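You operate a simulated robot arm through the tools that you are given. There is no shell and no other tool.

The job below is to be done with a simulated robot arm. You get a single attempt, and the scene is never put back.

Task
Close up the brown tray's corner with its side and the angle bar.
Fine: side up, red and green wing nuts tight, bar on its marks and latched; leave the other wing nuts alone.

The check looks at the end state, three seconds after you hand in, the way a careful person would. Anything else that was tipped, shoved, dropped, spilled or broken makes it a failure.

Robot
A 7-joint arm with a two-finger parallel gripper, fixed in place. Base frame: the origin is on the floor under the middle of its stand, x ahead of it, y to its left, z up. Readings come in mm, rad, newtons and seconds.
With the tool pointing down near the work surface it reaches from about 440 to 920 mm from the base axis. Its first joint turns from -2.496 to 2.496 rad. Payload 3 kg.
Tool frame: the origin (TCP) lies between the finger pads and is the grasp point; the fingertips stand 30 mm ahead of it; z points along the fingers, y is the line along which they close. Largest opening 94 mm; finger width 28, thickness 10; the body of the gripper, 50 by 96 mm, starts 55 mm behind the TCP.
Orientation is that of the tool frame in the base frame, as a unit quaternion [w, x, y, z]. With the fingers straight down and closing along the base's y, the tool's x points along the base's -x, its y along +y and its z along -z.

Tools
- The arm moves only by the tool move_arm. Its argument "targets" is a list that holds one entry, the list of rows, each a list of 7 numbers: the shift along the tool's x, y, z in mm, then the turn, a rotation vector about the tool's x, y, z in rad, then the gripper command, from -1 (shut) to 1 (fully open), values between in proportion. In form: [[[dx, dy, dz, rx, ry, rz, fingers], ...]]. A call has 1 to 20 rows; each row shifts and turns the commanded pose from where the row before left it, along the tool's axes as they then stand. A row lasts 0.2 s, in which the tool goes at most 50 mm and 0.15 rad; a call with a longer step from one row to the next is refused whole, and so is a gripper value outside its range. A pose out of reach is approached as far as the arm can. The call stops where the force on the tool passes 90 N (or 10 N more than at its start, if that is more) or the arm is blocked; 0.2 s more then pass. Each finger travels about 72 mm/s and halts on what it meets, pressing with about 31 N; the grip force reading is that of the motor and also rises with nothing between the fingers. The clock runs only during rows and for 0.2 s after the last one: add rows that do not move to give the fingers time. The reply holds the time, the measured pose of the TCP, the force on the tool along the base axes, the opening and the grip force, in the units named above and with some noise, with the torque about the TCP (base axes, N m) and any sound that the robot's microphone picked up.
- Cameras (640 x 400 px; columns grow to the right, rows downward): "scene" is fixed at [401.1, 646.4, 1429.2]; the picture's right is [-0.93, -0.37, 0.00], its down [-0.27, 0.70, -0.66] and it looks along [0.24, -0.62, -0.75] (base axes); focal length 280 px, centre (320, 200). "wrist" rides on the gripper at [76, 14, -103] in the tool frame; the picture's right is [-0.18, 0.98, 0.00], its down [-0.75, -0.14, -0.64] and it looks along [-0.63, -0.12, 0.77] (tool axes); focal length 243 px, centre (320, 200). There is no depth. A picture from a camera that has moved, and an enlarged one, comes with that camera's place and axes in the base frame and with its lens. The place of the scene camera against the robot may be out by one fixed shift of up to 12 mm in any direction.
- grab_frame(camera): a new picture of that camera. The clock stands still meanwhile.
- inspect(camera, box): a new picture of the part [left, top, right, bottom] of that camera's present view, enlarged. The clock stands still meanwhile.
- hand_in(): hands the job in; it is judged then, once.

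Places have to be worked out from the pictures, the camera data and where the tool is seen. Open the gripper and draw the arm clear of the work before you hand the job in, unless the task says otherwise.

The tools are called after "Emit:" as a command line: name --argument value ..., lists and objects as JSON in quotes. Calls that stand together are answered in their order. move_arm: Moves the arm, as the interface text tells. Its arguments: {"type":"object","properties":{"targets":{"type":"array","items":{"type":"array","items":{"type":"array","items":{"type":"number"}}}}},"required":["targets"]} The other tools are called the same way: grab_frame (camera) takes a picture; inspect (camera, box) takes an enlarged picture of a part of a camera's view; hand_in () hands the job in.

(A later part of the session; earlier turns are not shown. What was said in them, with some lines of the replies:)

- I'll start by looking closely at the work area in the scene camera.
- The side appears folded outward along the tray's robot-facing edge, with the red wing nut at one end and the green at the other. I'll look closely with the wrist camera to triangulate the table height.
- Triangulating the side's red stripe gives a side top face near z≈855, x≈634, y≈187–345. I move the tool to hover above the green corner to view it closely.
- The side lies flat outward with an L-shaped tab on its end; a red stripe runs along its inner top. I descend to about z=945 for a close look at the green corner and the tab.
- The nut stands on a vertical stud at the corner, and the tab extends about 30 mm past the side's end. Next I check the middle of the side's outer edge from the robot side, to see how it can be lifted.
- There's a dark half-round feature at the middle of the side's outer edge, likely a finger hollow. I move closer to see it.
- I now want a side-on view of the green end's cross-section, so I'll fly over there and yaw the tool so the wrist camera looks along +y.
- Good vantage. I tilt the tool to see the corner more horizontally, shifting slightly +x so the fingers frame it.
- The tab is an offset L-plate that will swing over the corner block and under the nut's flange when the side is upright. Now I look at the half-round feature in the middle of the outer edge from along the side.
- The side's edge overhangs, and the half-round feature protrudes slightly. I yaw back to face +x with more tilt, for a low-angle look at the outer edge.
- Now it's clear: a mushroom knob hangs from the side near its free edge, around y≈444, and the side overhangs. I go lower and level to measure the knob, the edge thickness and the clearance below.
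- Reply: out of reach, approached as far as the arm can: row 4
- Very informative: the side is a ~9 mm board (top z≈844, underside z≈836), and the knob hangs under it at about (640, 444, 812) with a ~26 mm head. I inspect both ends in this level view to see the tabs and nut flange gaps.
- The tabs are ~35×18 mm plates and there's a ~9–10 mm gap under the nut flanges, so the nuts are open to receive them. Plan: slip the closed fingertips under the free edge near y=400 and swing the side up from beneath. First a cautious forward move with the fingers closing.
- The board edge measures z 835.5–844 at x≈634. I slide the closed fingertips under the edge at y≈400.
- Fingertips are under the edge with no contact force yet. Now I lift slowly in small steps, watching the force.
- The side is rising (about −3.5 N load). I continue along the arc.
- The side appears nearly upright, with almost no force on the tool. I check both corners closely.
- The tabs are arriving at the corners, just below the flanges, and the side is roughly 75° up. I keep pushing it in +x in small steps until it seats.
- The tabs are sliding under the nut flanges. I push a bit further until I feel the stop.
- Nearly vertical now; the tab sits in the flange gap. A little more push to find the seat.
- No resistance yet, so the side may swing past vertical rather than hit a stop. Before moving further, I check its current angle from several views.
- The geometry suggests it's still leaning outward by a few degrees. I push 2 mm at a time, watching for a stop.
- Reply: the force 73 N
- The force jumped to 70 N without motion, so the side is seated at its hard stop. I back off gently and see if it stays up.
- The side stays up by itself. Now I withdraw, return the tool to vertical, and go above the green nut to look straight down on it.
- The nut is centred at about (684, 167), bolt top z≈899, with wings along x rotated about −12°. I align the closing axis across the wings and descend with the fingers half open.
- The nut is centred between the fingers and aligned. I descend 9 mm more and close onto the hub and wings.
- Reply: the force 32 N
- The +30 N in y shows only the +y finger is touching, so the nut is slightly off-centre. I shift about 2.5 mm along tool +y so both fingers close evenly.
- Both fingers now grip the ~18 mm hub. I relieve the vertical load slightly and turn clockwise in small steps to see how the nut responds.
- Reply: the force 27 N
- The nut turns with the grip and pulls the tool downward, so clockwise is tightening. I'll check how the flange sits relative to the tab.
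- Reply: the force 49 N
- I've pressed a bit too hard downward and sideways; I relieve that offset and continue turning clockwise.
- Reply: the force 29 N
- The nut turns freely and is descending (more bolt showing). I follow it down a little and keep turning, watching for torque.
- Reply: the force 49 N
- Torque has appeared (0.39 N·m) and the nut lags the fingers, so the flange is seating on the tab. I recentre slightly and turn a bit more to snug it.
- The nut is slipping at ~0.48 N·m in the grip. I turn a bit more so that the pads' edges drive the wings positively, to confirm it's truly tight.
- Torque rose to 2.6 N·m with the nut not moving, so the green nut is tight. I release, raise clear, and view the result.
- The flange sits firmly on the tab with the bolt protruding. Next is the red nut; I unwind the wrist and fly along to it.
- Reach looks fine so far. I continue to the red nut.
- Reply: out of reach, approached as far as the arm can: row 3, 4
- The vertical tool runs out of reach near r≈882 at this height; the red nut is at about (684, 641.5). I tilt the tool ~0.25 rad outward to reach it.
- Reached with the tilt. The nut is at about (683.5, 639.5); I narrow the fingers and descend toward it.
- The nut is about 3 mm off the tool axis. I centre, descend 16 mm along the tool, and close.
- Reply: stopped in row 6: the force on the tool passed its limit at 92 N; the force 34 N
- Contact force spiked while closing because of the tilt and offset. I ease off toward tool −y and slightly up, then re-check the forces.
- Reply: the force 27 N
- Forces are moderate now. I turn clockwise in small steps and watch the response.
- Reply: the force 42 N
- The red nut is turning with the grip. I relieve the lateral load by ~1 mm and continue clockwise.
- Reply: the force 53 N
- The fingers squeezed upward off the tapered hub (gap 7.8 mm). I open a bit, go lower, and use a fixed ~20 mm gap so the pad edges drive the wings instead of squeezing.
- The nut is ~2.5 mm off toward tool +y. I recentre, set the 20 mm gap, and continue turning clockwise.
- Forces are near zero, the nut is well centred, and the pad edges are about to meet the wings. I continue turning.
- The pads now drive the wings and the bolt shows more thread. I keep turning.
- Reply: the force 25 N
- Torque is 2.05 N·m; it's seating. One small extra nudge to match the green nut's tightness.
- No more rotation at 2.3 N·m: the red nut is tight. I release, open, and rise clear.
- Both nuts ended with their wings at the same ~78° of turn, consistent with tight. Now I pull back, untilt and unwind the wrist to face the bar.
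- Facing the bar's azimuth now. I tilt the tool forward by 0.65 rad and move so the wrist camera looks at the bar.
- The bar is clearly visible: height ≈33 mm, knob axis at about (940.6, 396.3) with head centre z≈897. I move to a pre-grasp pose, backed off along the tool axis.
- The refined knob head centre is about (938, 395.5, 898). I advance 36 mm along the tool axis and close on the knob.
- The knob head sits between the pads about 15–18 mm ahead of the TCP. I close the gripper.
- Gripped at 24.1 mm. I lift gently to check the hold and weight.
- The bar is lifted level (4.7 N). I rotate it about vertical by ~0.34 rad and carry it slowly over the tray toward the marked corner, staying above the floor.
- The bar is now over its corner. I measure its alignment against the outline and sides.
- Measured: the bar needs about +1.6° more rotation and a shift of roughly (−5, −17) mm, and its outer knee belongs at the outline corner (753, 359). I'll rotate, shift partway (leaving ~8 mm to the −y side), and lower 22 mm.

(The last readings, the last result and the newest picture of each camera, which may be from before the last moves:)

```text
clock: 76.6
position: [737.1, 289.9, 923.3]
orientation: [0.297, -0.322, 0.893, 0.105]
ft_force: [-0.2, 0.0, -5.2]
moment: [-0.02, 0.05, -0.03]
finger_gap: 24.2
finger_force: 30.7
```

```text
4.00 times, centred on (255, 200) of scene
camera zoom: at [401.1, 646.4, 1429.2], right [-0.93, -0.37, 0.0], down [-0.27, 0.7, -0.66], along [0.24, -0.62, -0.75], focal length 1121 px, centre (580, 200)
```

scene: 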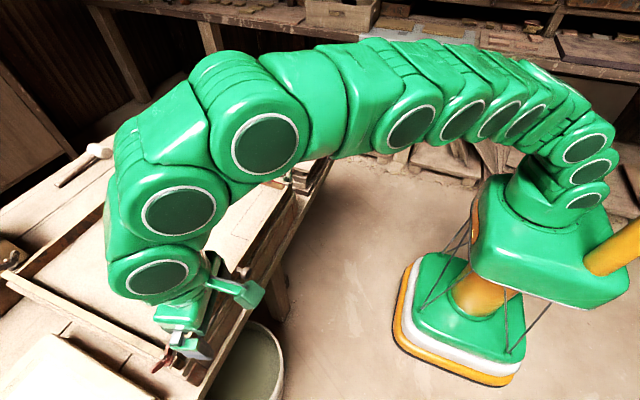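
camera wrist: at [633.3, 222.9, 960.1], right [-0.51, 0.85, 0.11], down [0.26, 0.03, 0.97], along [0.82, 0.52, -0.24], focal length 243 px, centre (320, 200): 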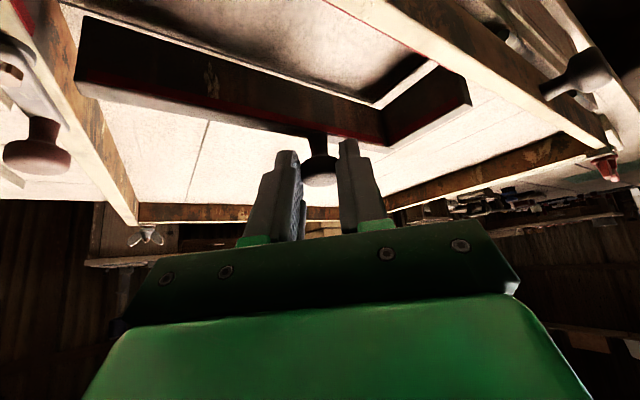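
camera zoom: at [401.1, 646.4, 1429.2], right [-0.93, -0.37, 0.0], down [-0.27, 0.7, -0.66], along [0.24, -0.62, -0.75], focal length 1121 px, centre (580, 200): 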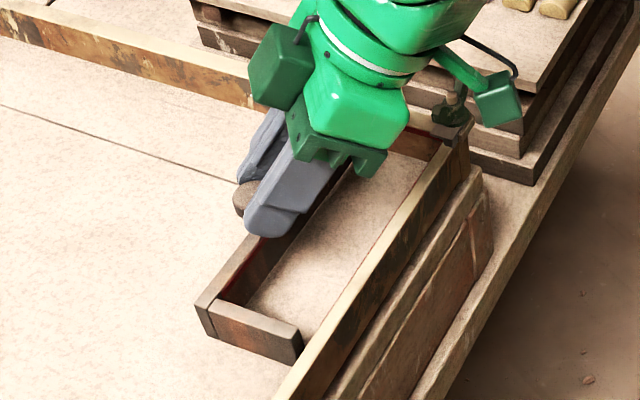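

The bar is square to within ~0.5°, 10 mm above the floor and 10 mm short of the −y side. I lower to ~2 mm above the floor and slide it in to the outline.

Emit:
move_arm --targets '[[[2.5, 0, 3.4, 0, 0, 0, -1], [2.5, 0, 3.4, 0, 0, 0, -1], [0, 0, 0, 0, 0, 0, -1], [3.23, -2.51, -2.4, 0, 0, 0, -1], [2.1, -2.5, -1.55, 0, 0, 0, -1], [0, 0, 0, 0, 0, 0, -1]]]'

Emit:
grab_frame --camera "wrist"

Emit:
inspect --camera "wrist" --box '[280, 0, 520, 150]'

Emit:
inspect --camera "wrist" --box '[40, 0, 280, 150]'

Emit:
inspect --camera "scene" --box '[200, 150, 310, 250]'

```text
clock: 78.0
position: [736.9, 282.4, 914.4]
orientation: [0.296, -0.321, 0.893, 0.104]
ft_force: [0.1, 0.1, -5.6]
moment: [-0.04, 0.03, 0.02]
finger_gap: 24.0
finger_force: 31.1
```

```text
taken
camera wrist: at [632.1, 214.3, 951.2], right [-0.51, 0.85, 0.11], down [0.26, 0.03, 0.97], along [0.82, 0.52, -0.24], focal length 243 px, centre (320, 200)
```

wrist: 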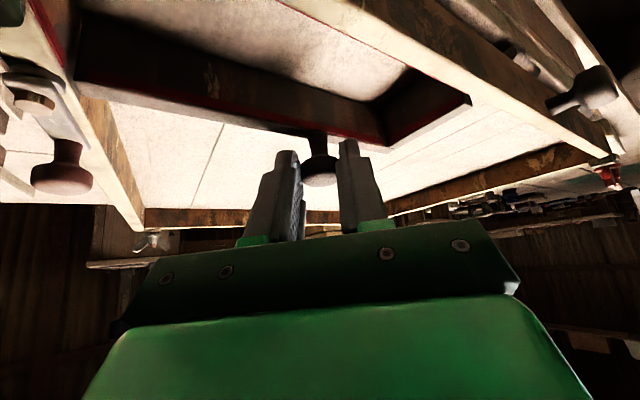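

```text
2.67 times, centred on (400, 75) of wrist
camera zoom: at [632.1, 214.3, 951.2], right [-0.51, 0.85, 0.11], down [0.26, 0.03, 0.97], along [0.82, 0.52, -0.24], focal length 647 px, centre (107, 533)
```

zoom: 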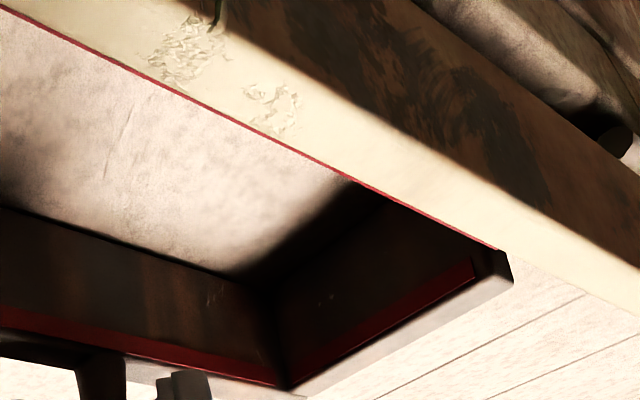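

```text
2.67 times, centred on (160, 75) of wrist
camera zoom: at [632.1, 214.3, 951.2], right [-0.51, 0.85, 0.11], down [0.26, 0.03, 0.97], along [0.82, 0.52, -0.24], focal length 647 px, centre (747, 533)
```

zoom: 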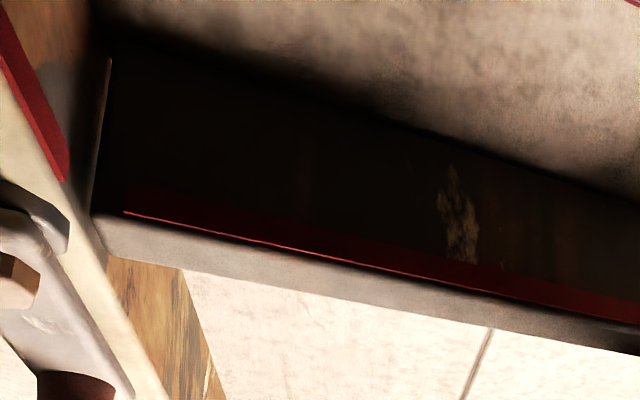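

```text
4.00 times, centred on (255, 200) of scene
camera zoom: at [401.1, 646.4, 1429.2], right [-0.93, -0.37, 0.0], down [-0.27, 0.7, -0.66], along [0.24, -0.62, -0.75], focal length 1121 px, centre (580, 200)
```

zoom: 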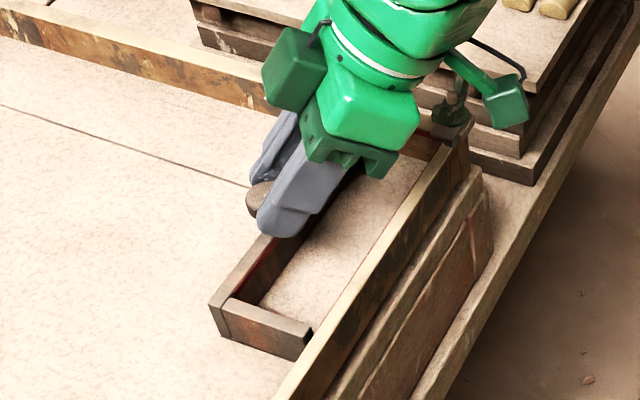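

The bar now covers its outline and its end is at the −y side. I zoom in on the scene view to verify it against the lines before releasing.

Emit:
inspect --camera "scene" --box '[230, 205, 290, 250]'

Emit:
inspect --camera "scene" --box '[245, 160, 305, 205]'

Emit:
inspect --camera "wrist" --box '[0, 40, 120, 130]'

Emit:
inspect --camera "wrist" --box '[420, 60, 500, 130]'

```text
8.89 times, centred on (260, 228) of scene
camera zoom: at [401.1, 646.4, 1429.2], right [-0.93, -0.37, 0.0], down [-0.27, 0.7, -0.66], along [0.24, -0.62, -0.75], focal length 2492 px, centre (853, -44)
```

zoom: 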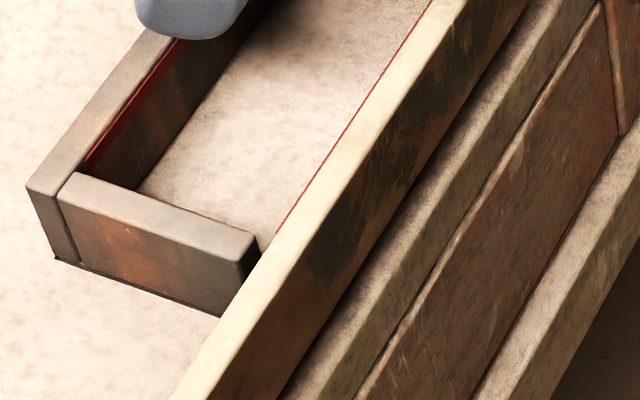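

```text
8.89 times, centred on (275, 182) of scene
camera zoom: at [401.1, 646.4, 1429.2], right [-0.93, -0.37, 0.0], down [-0.27, 0.7, -0.66], along [0.24, -0.62, -0.75], focal length 2492 px, centre (720, 356)
```

zoom: 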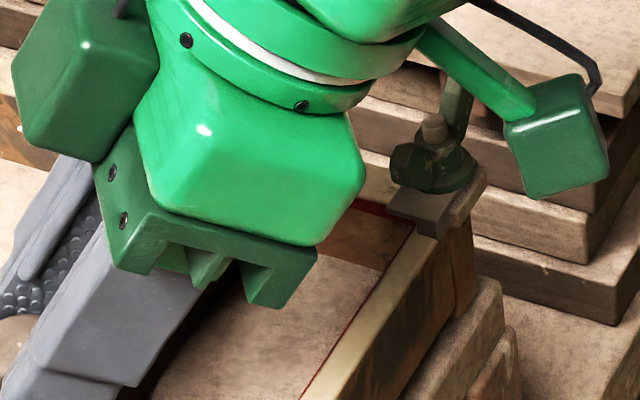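

```text
4.44 times, centred on (60, 85) of wrist
camera zoom: at [632.1, 214.3, 951.2], right [-0.51, 0.85, 0.11], down [0.26, 0.03, 0.97], along [0.82, 0.52, -0.24], focal length 1078 px, centre (1476, 711)
```

zoom: 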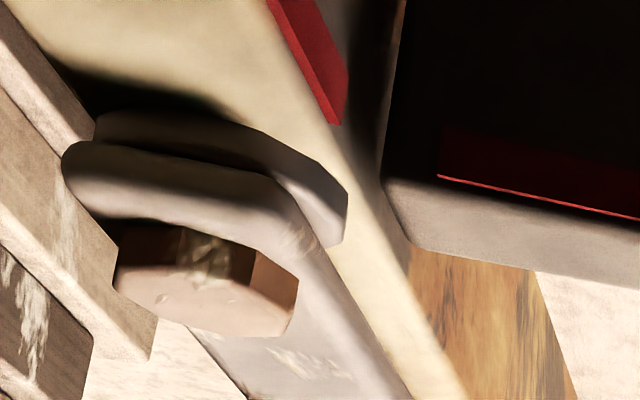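

```text
5.71 times, centred on (460, 95) of wrist
camera zoom: at [632.1, 214.3, 951.2], right [-0.51, 0.85, 0.11], down [0.26, 0.03, 0.97], along [0.82, 0.52, -0.24], focal length 1386 px, centre (-480, 800)
```

zoom: 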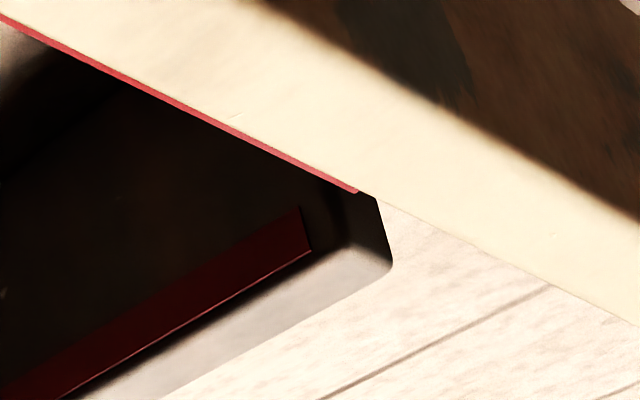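

The short arm sits right on its outline line, and the long arm is at the outline within a couple of mm. I lower the last 2 mm until it rests on the floor.

Emit:
move_arm --targets '[[[0.6, 0, 0.8, 0, 0, 0, -1], [0.6, 0, 0.8, 0, 0, 0, -1], [0, 0, 0, 0, 0, 0, -1]]]'

```text
clock: 78.8
position: [735.9, 281.1, 915.2]
orientation: [0.298, -0.322, 0.893, 0.105]
ft_force: [-1.8, -0.6, 8.4]
moment: [0.02, 0.02, 0.07]
finger_gap: 24.2
finger_force: 30.8
```

The bar is resting on the floor. I open the gripper and back off along the tool axis.

Emit:
move_arm --targets '[[[-0.4, 0, -0.5, 0, 0, 0, -1], [0, 0, 0, 0, 0, 0, -0.3], [0, 0, 0, 0, 0, 0, 0.1], [0, 0, 0, 0, 0, 0, 0.1], [0, 0, -20, 0, 0, 0, 0.1], [0, 0, -40, 0, 0, 0, 0.3], [0, 0, -40, 0, 0, 0, 0.3], [0, 0, 0, 0, 0, 0, 0.3]]]'

Emit:
grab_frame --camera "wrist"

Emit:
inspect --camera "scene" --box '[220, 150, 310, 250]'

```text
clock: 80.6
position: [689.5, 244.6, 994.7]
orientation: [0.297, -0.322, 0.893, 0.105]
ft_force: [-0.3, 0.2, -0.6]
moment: [0.03, 0.03, -0.03]
finger_gap: 61.2
finger_force: 0.0
```

```text
taken
camera wrist: at [584.8, 177.1, 1031.6], right [-0.51, 0.85, 0.11], down [0.26, 0.03, 0.97], along [0.82, 0.52, -0.24], focal length 243 px, centre (320, 200)
```

wrist: 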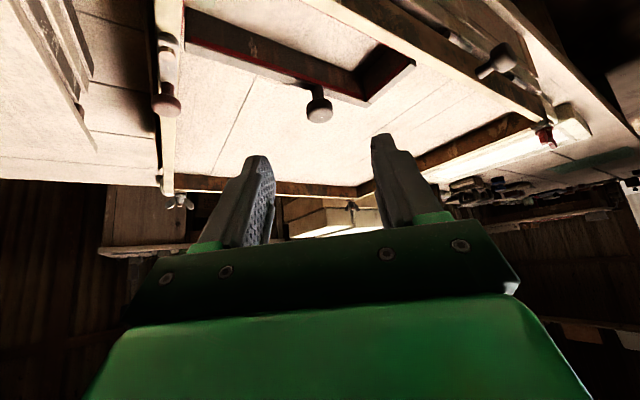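

```text
4.00 times, centred on (265, 200) of scene
camera zoom: at [401.1, 646.4, 1429.2], right [-0.93, -0.37, 0.0], down [-0.27, 0.7, -0.66], along [0.24, -0.62, -0.75], focal length 1121 px, centre (540, 200)
```

zoom: 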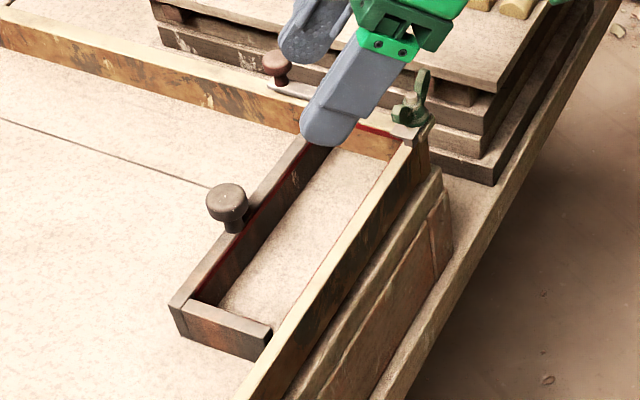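

The bar is standing in place. I bring the tool back to vertical above the latch area to inspect the bar's fit and the latch lever.

Emit:
move_arm --targets '[[[0, 0, 0, 0, 0.128, 0, 0.6], [0, 0, 0, 0, 0.128, 0, 1], [0, 0, 0, 0, 0.128, 0, 1], [0, 0, 0, 0, 0.128, 0, 1], [0, 0, 0, 0, 0.128, 0, 1], [0, 0, 0, 0, 0, 0.136, 1], [0, 0, 0, 0, 0, 0.136, 1], [0, 0, 0, 0, 0, 0.136, 1], [0, 0, 0, 0, 0, 0.136, 1], [0, 0, 0, 0, 0, 0.136, 1], [-30, -25, 0, 0, 0, 0, 1], [-30, -25, 0, 0, 0, 0, 1], [0, 0, 0, 0, 0, 0, 1]]]'

Emit:
grab_frame --camera "wrist"

Emit:
inspect --camera "wrist" --box '[230, 60, 410, 210]'

```text
clock: 83.4
position: [749.6, 193.1, 996.0]
orientation: [0.002, -0.005, 1.0, -0.001]
ft_force: [-0.6, -1.1, -0.6]
moment: [-0.02, 0.0, -0.01]
finger_gap: 94.1
finger_force: 0.0
```

```text
taken
camera wrist: at [671.9, 206.5, 1097.9], right [0.17, 0.98, 0.0], down [0.75, -0.13, 0.64], along [0.63, -0.11, -0.76], focal length 243 px, centre (320, 200)
```

wrist: 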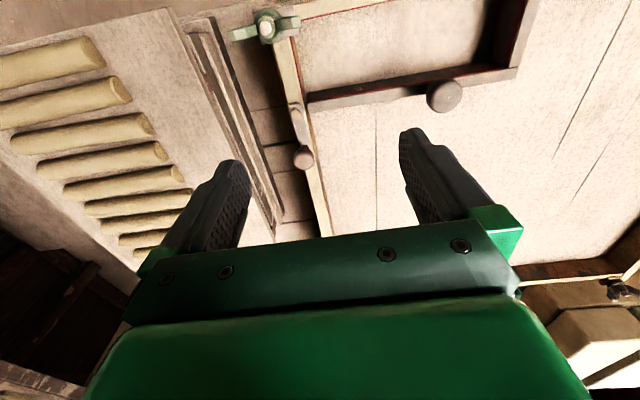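

```text
2.67 times, centred on (320, 135) of wrist
camera zoom: at [671.9, 206.5, 1097.9], right [0.17, 0.98, 0.0], down [0.75, -0.13, 0.64], along [0.63, -0.11, -0.76], focal length 647 px, centre (320, 373)
```

zoom: 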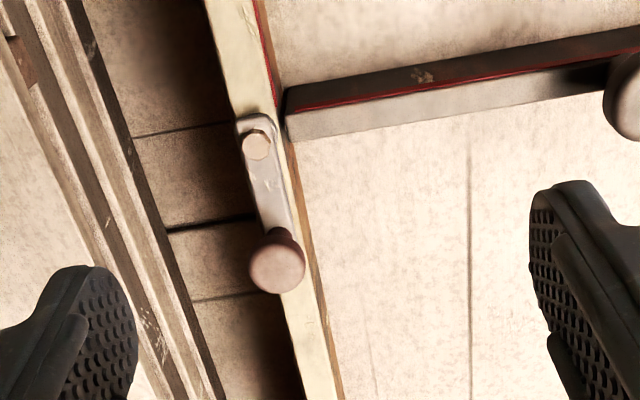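

The bar's end sits at x≈742–751.5, y≈182, right on the stripe end and outline. The latch pivot is at about (744, 173) with the knob at about (784.5, 172.5). I move above the latch knob.

Emit:
move_arm --targets '[[[-17.5, -10.3, 0, 0, 0, 0, 0.1], [-17.4, -10.3, 15, 0, 0, 0, 0.1], [0, 0, 20, 0, 0, 0, 0.1], [0, 0, 18, 0, 0, 0, 0.1], [0, 0, 0, 0, 0, 0, 0.1]]]'

Emit:
inspect --camera "wrist" --box '[230, 60, 410, 210]'

Emit:
inspect --camera "scene" --box '[220, 140, 320, 250]'

```text
clock: 84.6
position: [785.3, 174.2, 940.7]
orientation: [0.002, -0.005, 1.0, -0.001]
ft_force: [-0.5, 0.0, 0.5]
moment: [-0.02, 0.01, -0.03]
finger_gap: 51.8
finger_force: 0.1
```

```text
2.67 times, centred on (320, 135) of wrist
camera zoom: at [706.9, 187.2, 1042.9], right [0.17, 0.98, 0.0], down [0.75, -0.13, 0.64], along [0.63, -0.11, -0.76], focal length 647 px, centre (320, 373)
```

zoom: 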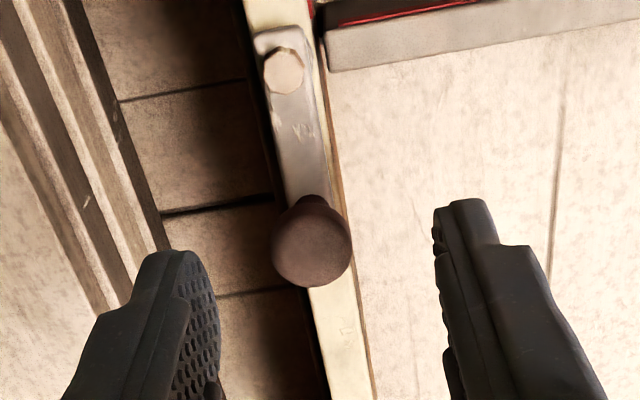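

```text
3.64 times, centred on (270, 195) of scene
camera zoom: at [401.1, 646.4, 1429.2], right [-0.93, -0.37, 0.0], down [-0.27, 0.7, -0.66], along [0.24, -0.62, -0.75], focal length 1019 px, centre (502, 218)
```

zoom: 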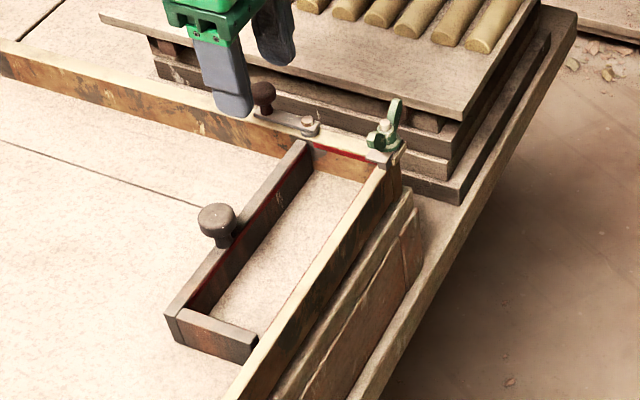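

I centre over the latch knob, descend so the fingertips straddle its head, and close to gauge it.

Emit:
move_arm --targets '[[[0.7, -1.5, 10, 0, 0, 0, 0.1], [0, 0, 9.5, 0, 0, 0, 0.1], [0, 0, 0, 0, 0, 0, -0.3], [0, 0, 0, 0, 0, 0, -1], [0, 0, 0, 0, 0, 0, -1], [0, 0, 0, 0, 0, 0, -1]]]'

Emit:
inspect --camera "wrist" --box '[230, 80, 410, 230]'

Emit:
inspect --camera "scene" --box '[220, 140, 320, 250]'

```text
clock: 86.0
position: [784.4, 172.2, 921.3]
orientation: [0.001, -0.006, 1.0, -0.001]
ft_force: [5.1, 0.7, -0.4]
moment: [0.01, -0.26, -0.04]
finger_gap: 18.8
finger_force: 45.1
```

```text
2.67 times, centred on (320, 155) of wrist
camera zoom: at [706.9, 185.4, 1024.3], right [0.17, 0.98, 0.0], down [0.75, -0.13, 0.65], along [0.64, -0.11, -0.76], focal length 647 px, centre (320, 320)
```

zoom: 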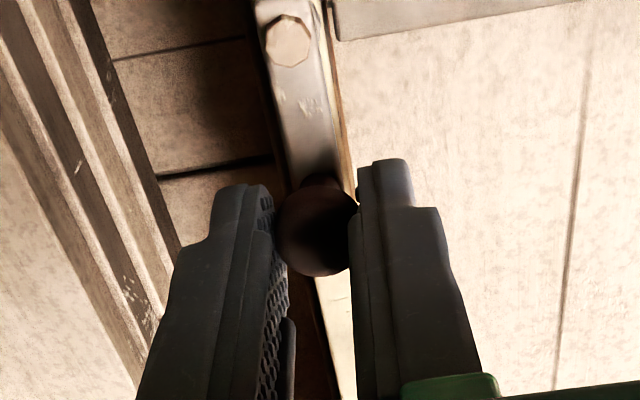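

```text
3.64 times, centred on (270, 195) of scene
camera zoom: at [401.1, 646.4, 1429.2], right [-0.93, -0.37, 0.0], down [-0.27, 0.7, -0.66], along [0.24, -0.62, -0.75], focal length 1019 px, centre (502, 218)
```

zoom: 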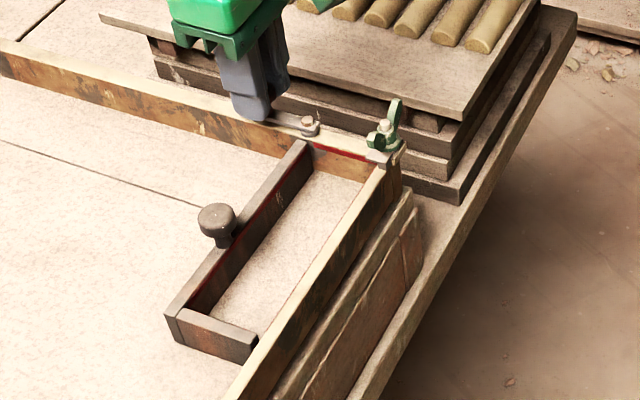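

Centred and gripped (18.8 mm). I swing the lever counter-clockwise around its pivot, rotating the tool with it, for the first 0.5 rad.

Emit:
move_arm --targets '[[[0.05, 2.02, 0, 0, 0, -0.05, -1], [0.2, 4.03, 0, 0, 0, -0.1, -1], [0.2, 4.03, 0, 0, 0, -0.1, -1], [0.2, 4.03, 0, 0, 0, -0.1, -1], [0.2, 4.03, 0, 0, 0, -0.1, -1], [0.05, 2.02, 0, 0, 0, -0.05, -1], [0, 0, 0, 0, 0, 0, -1]]]'

Emit:
inspect --camera "wrist" --box '[230, 80, 410, 230]'

Emit:
inspect --camera "scene" --box '[220, 140, 320, 250]'

```text
clock: 87.6
position: [779.1, 193.0, 921.9]
orientation: [0.002, -0.253, 0.967, -0.001]
ft_force: [-7.1, -7.0, 7.7]
moment: [-0.23, 0.18, 0.1]
finger_gap: 19.1
finger_force: 44.8
```

```text
2.67 times, centred on (320, 155) of wrist
camera zoom: at [704.7, 166.3, 1024.5], right [-0.32, 0.95, 0.0], down [0.72, 0.25, 0.64], along [0.61, 0.2, -0.77], focal length 647 px, centre (320, 320)
```

zoom: 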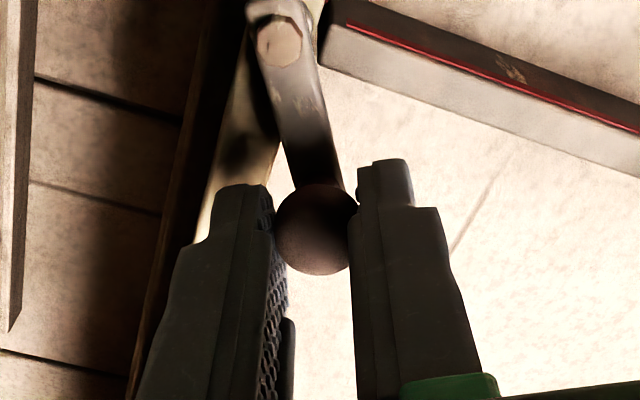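

```text
3.64 times, centred on (270, 195) of scene
camera zoom: at [401.1, 646.4, 1429.2], right [-0.93, -0.37, 0.0], down [-0.27, 0.7, -0.66], along [0.24, -0.62, -0.75], focal length 1019 px, centre (502, 218)
```

zoom: 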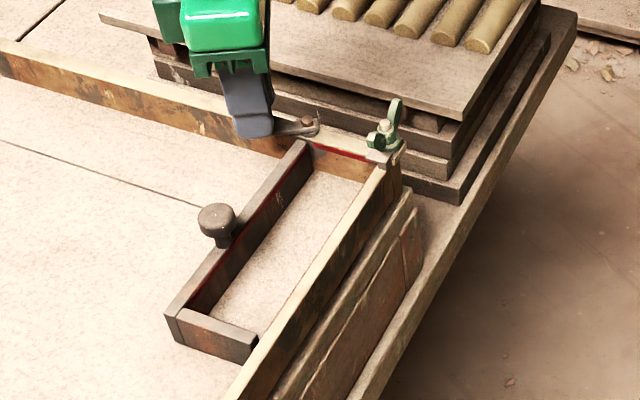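

The lever swings freely. I continue another 0.6 rad.

Emit:
move_arm --targets '[[[0.2, 4.03, 0, 0, 0, -0.1, -1], [0.2, 4.03, 0, 0, 0, -0.1, -1], [0.2, 4.03, 0, 0, 0, -0.1, -1], [0.2, 4.03, 0, 0, 0, -0.1, -1], [0.2, 4.03, 0, 0, 0, -0.1, -1], [0.2, 4.03, 0, 0, 0, -0.1, -1], [0, 0, 0, 0, 0, 0, -1]]]'

Emit:
inspect --camera "wrist" --box '[230, 80, 410, 230]'

Emit:
inspect --camera "scene" --box '[220, 140, 320, 250]'

```text
clock: 89.2
position: [762.0, 207.0, 921.2]
orientation: [0.001, -0.527, 0.85, -0.001]
ft_force: [-12.2, -27.4, 12.3]
moment: [-0.63, 0.21, -0.03]
finger_gap: 19.0
finger_force: 44.6
```

```text
2.67 times, centred on (320, 155) of wrist
camera zoom: at [714.5, 144.3, 1024.6], right [-0.8, 0.6, 0.0], down [0.46, 0.61, 0.64], along [0.39, 0.51, -0.77], focal length 647 px, centre (320, 320)
```

zoom: 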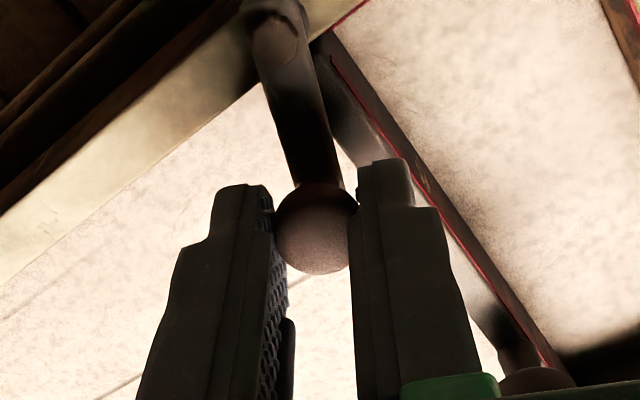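

```text
3.64 times, centred on (270, 195) of scene
camera zoom: at [401.1, 646.4, 1429.2], right [-0.93, -0.37, 0.0], down [-0.27, 0.7, -0.66], along [0.24, -0.62, -0.75], focal length 1019 px, centre (502, 218)
```

zoom: 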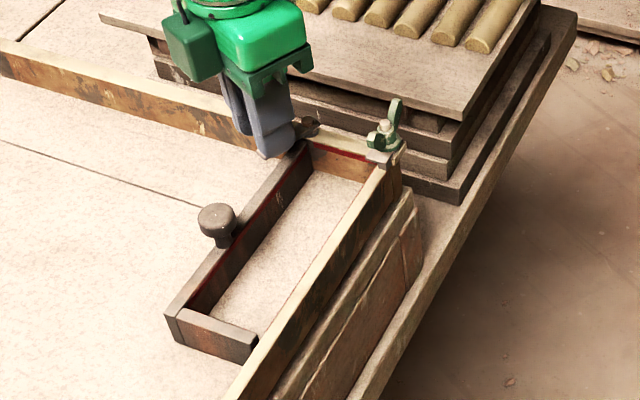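

The lever is at about 62°. I reduce the radius slightly to ease the radial load, and continue toward 90°.

Emit:
move_arm --targets '[[[1.0, 0, 0, 0, 0, 0, -1], [0.2, 3.85, 0, 0, 0, -0.1, -1], [0.2, 3.85, 0, 0, 0, -0.1, -1], [0.2, 3.85, 0, 0, 0, -0.1, -1], [0, 0, 0, 0, 0, 0, -1]]]'

Emit:
inspect --camera "wrist" --box '[230, 80, 410, 230]'

Emit:
inspect --camera "scene" --box '[250, 160, 310, 205]'

```text
clock: 90.4
position: [751.0, 210.0, 920.9]
orientation: [0.001, -0.647, 0.762, -0.001]
ft_force: [-0.1, -30.4, -9.0]
moment: [-0.29, 0.01, 0.03]
finger_gap: 19.2
finger_force: 45.2
```

```text
2.67 times, centred on (320, 155) of wrist
camera zoom: at [723.3, 136.2, 1024.6], right [-0.94, 0.34, 0.0], down [0.26, 0.72, 0.64], along [0.22, 0.6, -0.77], focal length 647 px, centre (320, 320)
```

zoom: 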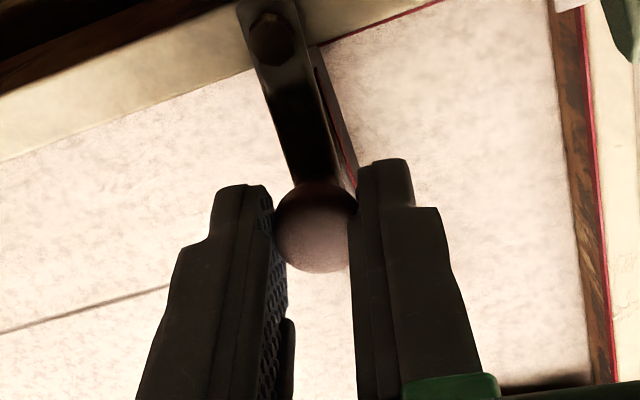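

```text
8.89 times, centred on (280, 182) of scene
camera zoom: at [401.1, 646.4, 1429.2], right [-0.93, -0.37, 0.0], down [-0.27, 0.7, -0.66], along [0.24, -0.62, -0.75], focal length 2492 px, centre (676, 356)
```

zoom: 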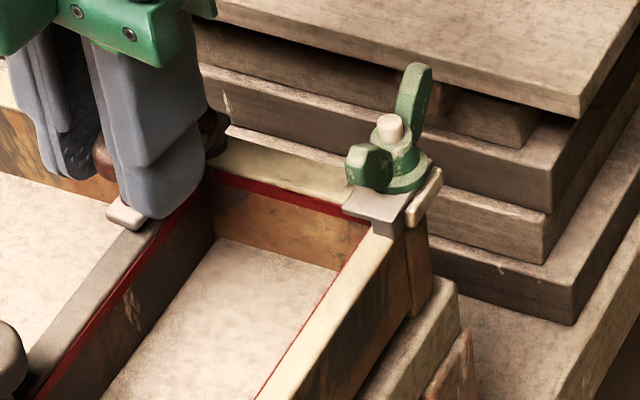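

The lever is at ~79° and lies over the bar. I finish the swing to about 90° with a slightly smaller radius.

Emit:
move_arm --targets '[[[1.0, 0, 0, 0, 0, 0, -1], [0.15, 3.7, 0, 0, 0, -0.1, -1], [0.15, 3.7, 0, 0, 0, -0.1, -1], [0, 0, 0, 0, 0, 0, -1]]]'

Emit:
inspect --camera "wrist" --box '[230, 80, 410, 230]'

Emit:
inspect --camera "scene" --box '[250, 160, 310, 205]'

```text
clock: 91.4
position: [746.8, 209.4, 922.3]
orientation: [-0.003, 0.722, -0.692, 0.003]
ft_force: [78.2, -8.0, -22.2]
moment: [0.16, -1.51, 0.09]
finger_gap: 19.0
finger_force: 45.2
```

```text
2.67 times, centred on (320, 155) of wrist
camera zoom: at [733.0, 133.0, 1024.9], right [-0.99, 0.15, -0.01], down [0.11, 0.76, 0.64], along [0.1, 0.63, -0.77], focal length 647 px, centre (320, 320)
```

zoom: 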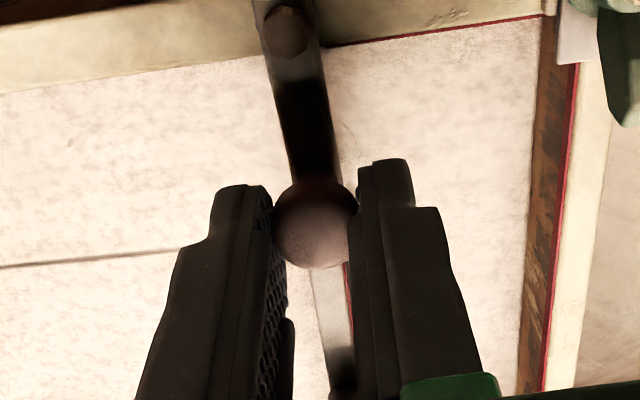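

```text
8.89 times, centred on (280, 182) of scene
camera zoom: at [401.1, 646.4, 1429.2], right [-0.93, -0.37, 0.0], down [-0.27, 0.7, -0.66], along [0.24, -0.62, -0.75], focal length 2492 px, centre (676, 356)
```

zoom: 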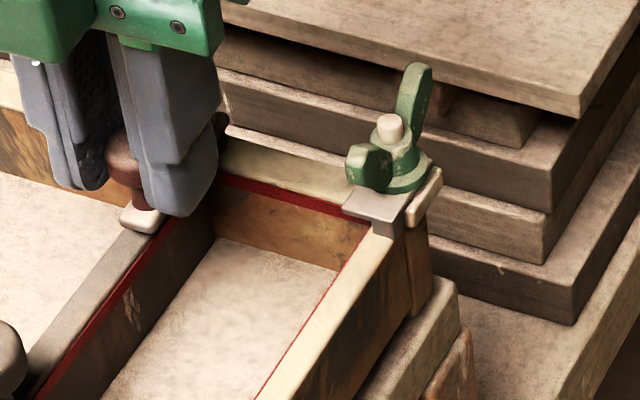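

The lever has hit its stop (78 N) lying over the bar, so it's latched. I relax the push, open, and rise straight up.

Emit:
move_arm --targets '[[[0, -2.6, 0, 0, 0, 0, -1], [0, 0, 0, 0, 0, 0, -0.4], [0, 0, 0, 0, 0, 0, 0], [0, 0, 0, 0, 0, 0, 0], [0, 0, -15, 0, 0, 0, 0], [0, 0, -35, 0, 0, 0, 0], [0, 0, -45, 0, 0, 0, 0], [0, 0, 0, 0, 0, 0, 0]]]'

Emit:
grab_frame --camera "wrist"

Emit:
inspect --camera "wrist" --box '[230, 40, 410, 180]'

Emit:
inspect --camera "scene" --box '[250, 160, 310, 205]'

```text
clock: 93.2
position: [747.4, 209.4, 1017.0]
orientation: [0.0, 0.72, -0.694, 0.003]
ft_force: [-0.2, -1.0, -1.0]
moment: [-0.01, -0.02, 0.02]
finger_gap: 47.0
finger_force: 0.1
```

```text
taken
camera wrist: at [734.3, 132.9, 1119.6], right [-0.99, 0.15, 0.0], down [0.11, 0.76, 0.64], along [0.1, 0.63, -0.77], focal length 243 px, centre (320, 200)
```

wrist: 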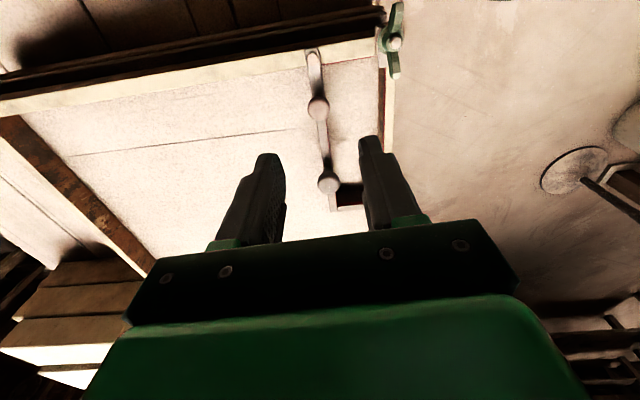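

```text
2.86 times, centred on (320, 110) of wrist
camera zoom: at [734.3, 132.9, 1119.6], right [-0.99, 0.15, 0.0], down [0.11, 0.76, 0.64], along [0.1, 0.63, -0.77], focal length 693 px, centre (320, 457)
```

zoom: 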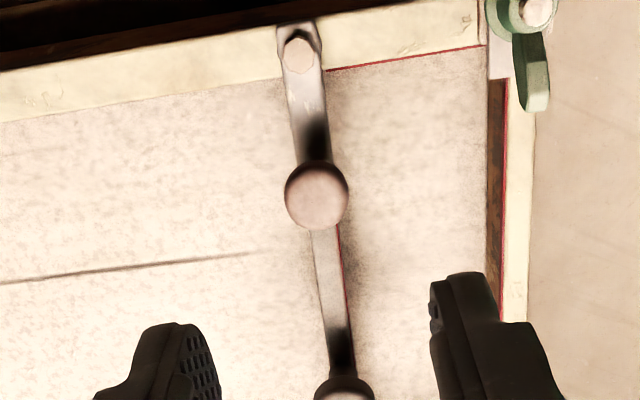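

```text
8.89 times, centred on (280, 182) of scene
camera zoom: at [401.1, 646.4, 1429.2], right [-0.93, -0.37, 0.0], down [-0.27, 0.7, -0.66], along [0.24, -0.62, -0.75], focal length 2492 px, centre (676, 356)
```

zoom: 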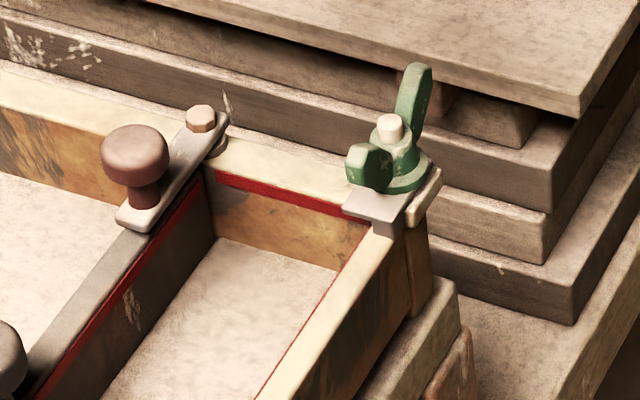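

The lever lies squarely along the bar's long arm, and the red stripe meets the bar's inner face. I retract the arm clear and inspect everything.

Emit:
move_arm --targets '[[[0, 0, -40, 0, 0, 0, 0.5], [0, 0, -40, 0, 0, 0, 1], [-12, 40, -5, 0, 0, 0, 1], [-12, 40, -5, 0, 0, 0, 1], [-12, 40, -5, 0, 0, 0, 1], [-12, 40, -5, 0, 0, 0, 1], [-12, 40, -5, 0, 0, 0, 1], [-12, 40, -5, 0, 0, 0, 1], [-12, 40, -5, 0, 0, 0, 1], [0, 0, 0, 0, 0, 0, 1]]]'

Emit:
grab_frame --camera "scene"

Emit:
inspect --camera "scene" --box '[215, 155, 315, 255]'

Emit:
inspect --camera "scene" --box '[140, 330, 220, 390]'

Emit:
inspect --camera "scene" --box '[225, 200, 285, 250]'

```text
clock: 95.4
position: [463.7, 283.0, 1130.8]
orientation: [0.0, 0.721, -0.693, 0.001]
ft_force: [0.5, 0.6, 0.6]
moment: [-0.01, 0.02, 0.05]
finger_gap: 94.0
finger_force: 0.0
```

```text
taken
```

scene: 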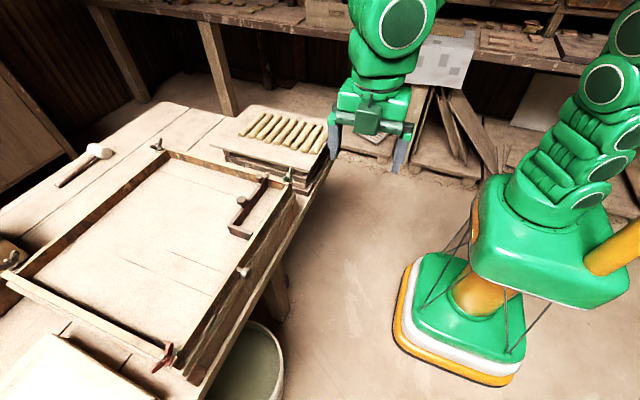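

```text
4.00 times, centred on (265, 205) of scene
camera zoom: at [401.1, 646.4, 1429.2], right [-0.93, -0.37, 0.0], down [-0.27, 0.7, -0.66], along [0.24, -0.62, -0.75], focal length 1121 px, centre (540, 180)
```

zoom: 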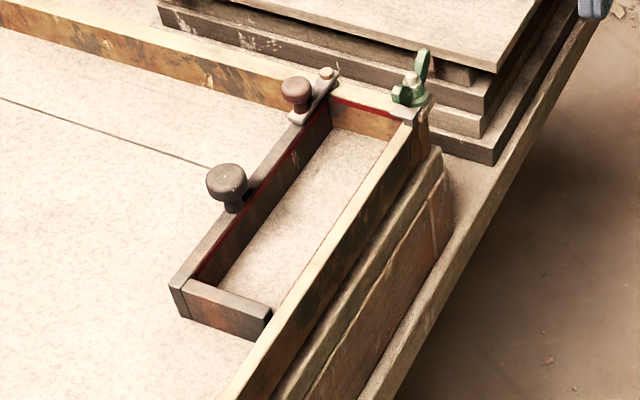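

```text
6.67 times, centred on (180, 360) of scene
camera zoom: at [401.1, 646.4, 1429.2], right [-0.93, -0.37, 0.0], down [-0.27, 0.7, -0.66], along [0.24, -0.62, -0.75], focal length 1869 px, centre (1253, -867)
```

zoom: 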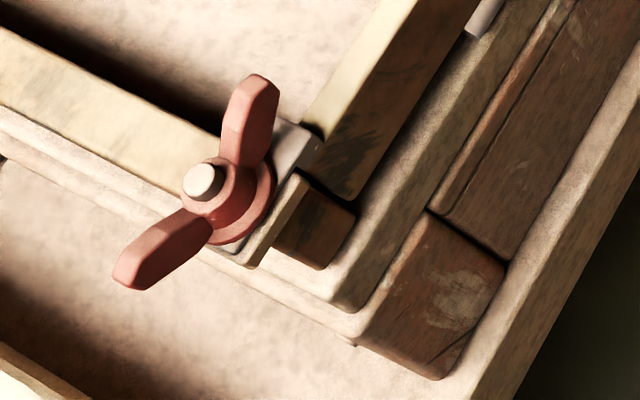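

```text
8.00 times, centred on (255, 225) of scene
camera zoom: at [401.1, 646.4, 1429.2], right [-0.93, -0.37, 0.0], down [-0.27, 0.7, -0.66], along [0.24, -0.62, -0.75], focal length 2243 px, centre (840, 0)
```

zoom: 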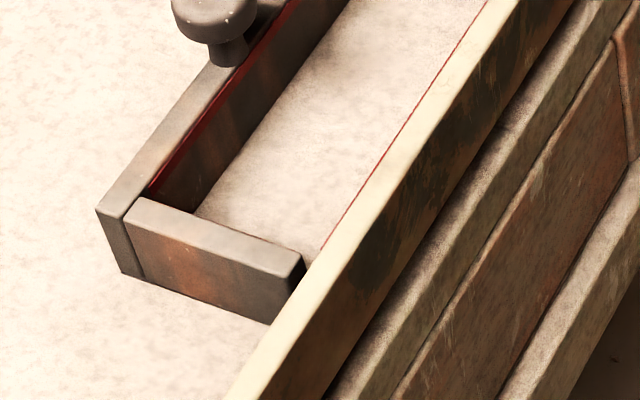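

Everything looks right from here. To be sure the long arm's outer face is on its line, I take one more wrist view from the outer (+x) side, staying high.

Emit:
move_arm --targets '[[[8.2, -41.7, 5, 0, 0, 0, 1], [8.2, -41.7, 5, 0, 0, 0, 1], [8.2, -41.7, 5, 0, 0, 0, 1], [8.2, -41.7, 5, 0, 0, 0, 1], [8.2, -41.7, 5, 0, 0, 0, 1], [8.2, -41.7, 15, 0, 0, 0, 1], [8.2, -41.7, 20, 0, 0, 0, 1], [8.2, -41.7, 20, 0, 0, 0, 1], [0, 0, 0, 0, 0, 0, 1]]]'

Emit:
grab_frame --camera "wrist"

Emit:
inspect --camera "wrist" --box '[300, 20, 420, 140]'

Emit:
inspect --camera "wrist" --box '[300, 100, 440, 240]'

```text
clock: 97.4
position: [801.6, 230.9, 1052.7]
orientation: [-0.001, 0.72, -0.694, 0.002]
ft_force: [-0.6, -0.1, -0.4]
moment: [0.02, 0.01, 0.02]
finger_gap: 94.2
finger_force: 0.1
```

```text
taken
camera wrist: at [788.6, 153.7, 1155.0], right [-0.99, 0.15, 0.0], down [0.11, 0.76, 0.64], along [0.1, 0.63, -0.77], focal length 243 px, centre (320, 200)
```

wrist: 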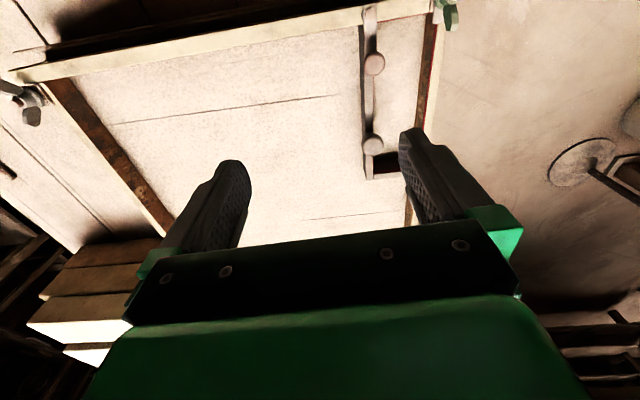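

```text
3.33 times, centred on (360, 80) of wrist
camera zoom: at [788.6, 153.7, 1155.0], right [-0.99, 0.15, 0.0], down [0.11, 0.76, 0.64], along [0.1, 0.63, -0.77], focal length 809 px, centre (187, 600)
```

zoom: 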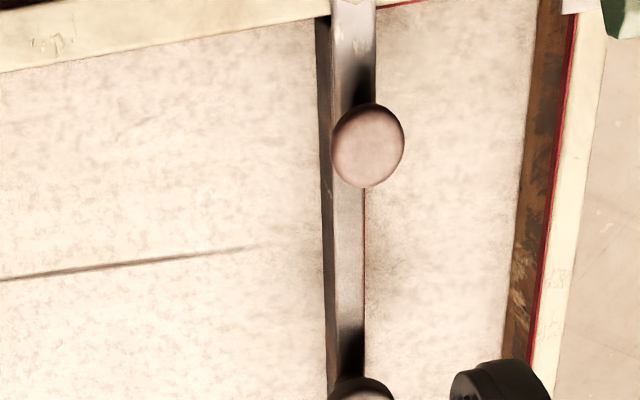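

```text
2.86 times, centred on (370, 170) of wrist
camera zoom: at [788.6, 153.7, 1155.0], right [-0.99, 0.15, 0.0], down [0.11, 0.76, 0.64], along [0.1, 0.63, -0.77], focal length 693 px, centre (177, 286)
```

zoom: 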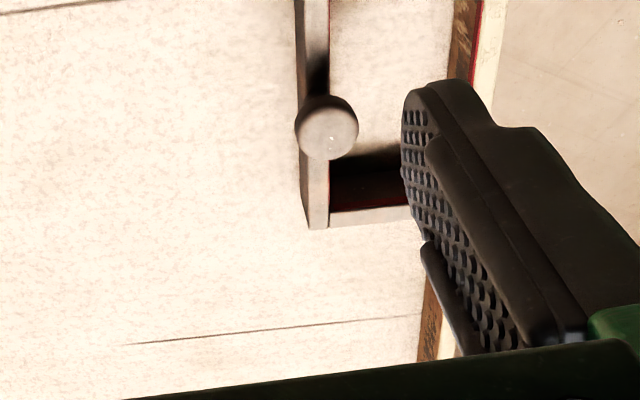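

The outline isn't visible on either side of the bar's long arm, so it's covered by the bar as intended; the lever is over it. I draw the arm clear again.

Emit:
move_arm --targets '[[[0, 0, -40, 0, 0, 0, 1], [-8.2, 41.7, -10, 0, 0, 0, 1], [-8.2, 41.7, -5, 0, 0, 0, 1], [-8.2, 41.7, -5, 0, 0, 0, 1], [-8.2, 41.7, -5, 0, 0, 0, 1], [-8.2, 41.7, -5, 0, 0, 0, 1], [-8.2, 41.7, -5, 0, 0, 0, 1], [-8.2, 41.7, -5, 0, 0, 0, 1], [-8.2, 41.7, -5, 0, 0, 0, 1], [0, 0, 0, 0, 0, 0, 1]]]'

Emit:
grab_frame --camera "scene"

Emit:
inspect --camera "scene" --box '[270, 160, 310, 195]'

Emit:
inspect --camera "scene" --box '[0, 100, 320, 400]'

```text
clock: 99.6
position: [463.1, 284.9, 1136.2]
orientation: [0.0, 0.721, -0.693, 0.003]
ft_force: [-0.9, 0.4, 0.1]
moment: [0.02, 0.04, -0.03]
finger_gap: 93.8
finger_force: 0.1
```

```text
taken
```

scene: 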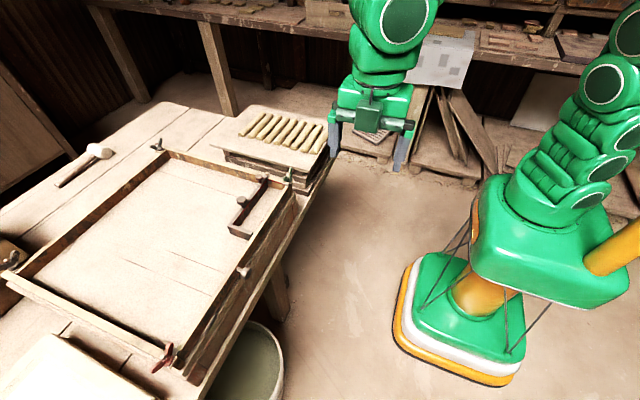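

```text
11.43 times, centred on (290, 178) of scene
camera zoom: at [401.1, 646.4, 1429.2], right [-0.93, -0.37, 0.0], down [-0.27, 0.7, -0.66], along [0.24, -0.62, -0.75], focal length 3204 px, centre (663, 457)
```

zoom: 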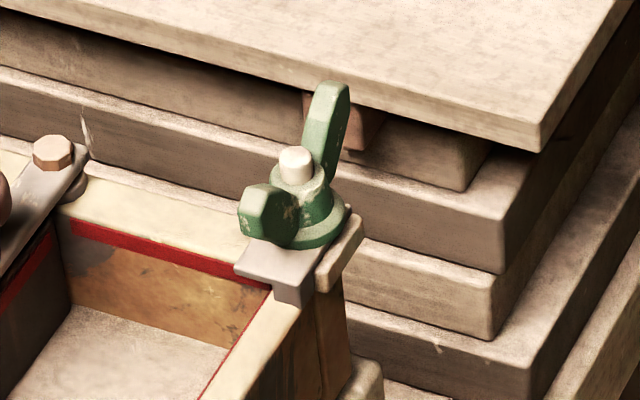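

```text
1.33 times, centred on (160, 250) of scene
camera zoom: at [401.1, 646.4, 1429.2], right [-0.93, -0.37, 0.0], down [-0.27, 0.7, -0.66], along [0.24, -0.62, -0.75], focal length 374 px, centre (533, 133)
```

zoom: 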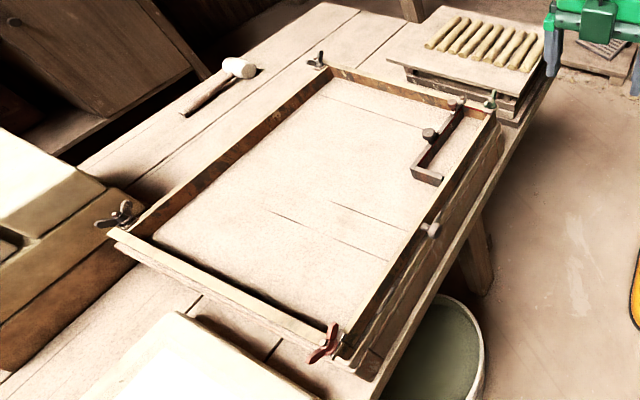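

Final state:
- The side is upright.
- The green and red nuts are clamped on the tabs.
- The bar is on its outline, with the latch over it.
- The far wing nuts and everything else look untouched.
- The gripper is open and the arm is clear, so I hand the job in.

Emit:
hand_in

```text
The job is handed in.
```

I've closed up the tray's corner and handed the job in; the result of the check hasn't come back.

- **Side:** It is upright against its stop, with both end tabs under the wing nuts.
- **Wing nuts:** I turned the red and green nuts clockwise until they stopped moving. They held at about 2.3 N·m (red) and 2.6 N·m (green). I did not touch the two dark nuts at the far corners.
- **Angle bar:** It sits on its outline in the green-nut corner, and the outline no longer shows on either side of it. By the pictures, about 5 mm remains between its short arm and the raised side. I kept it on the outline rather than closing that gap.
- **Latch:** The lever is swung to its stop and lies over the bar's long arm.

While I closed the gripper on the red nut, the force briefly reached 92 N and the robot stopped that move. I saw no damage from it. In the last pictures nothing else on the table had moved, the gripper was open and the arm was clear of the work.
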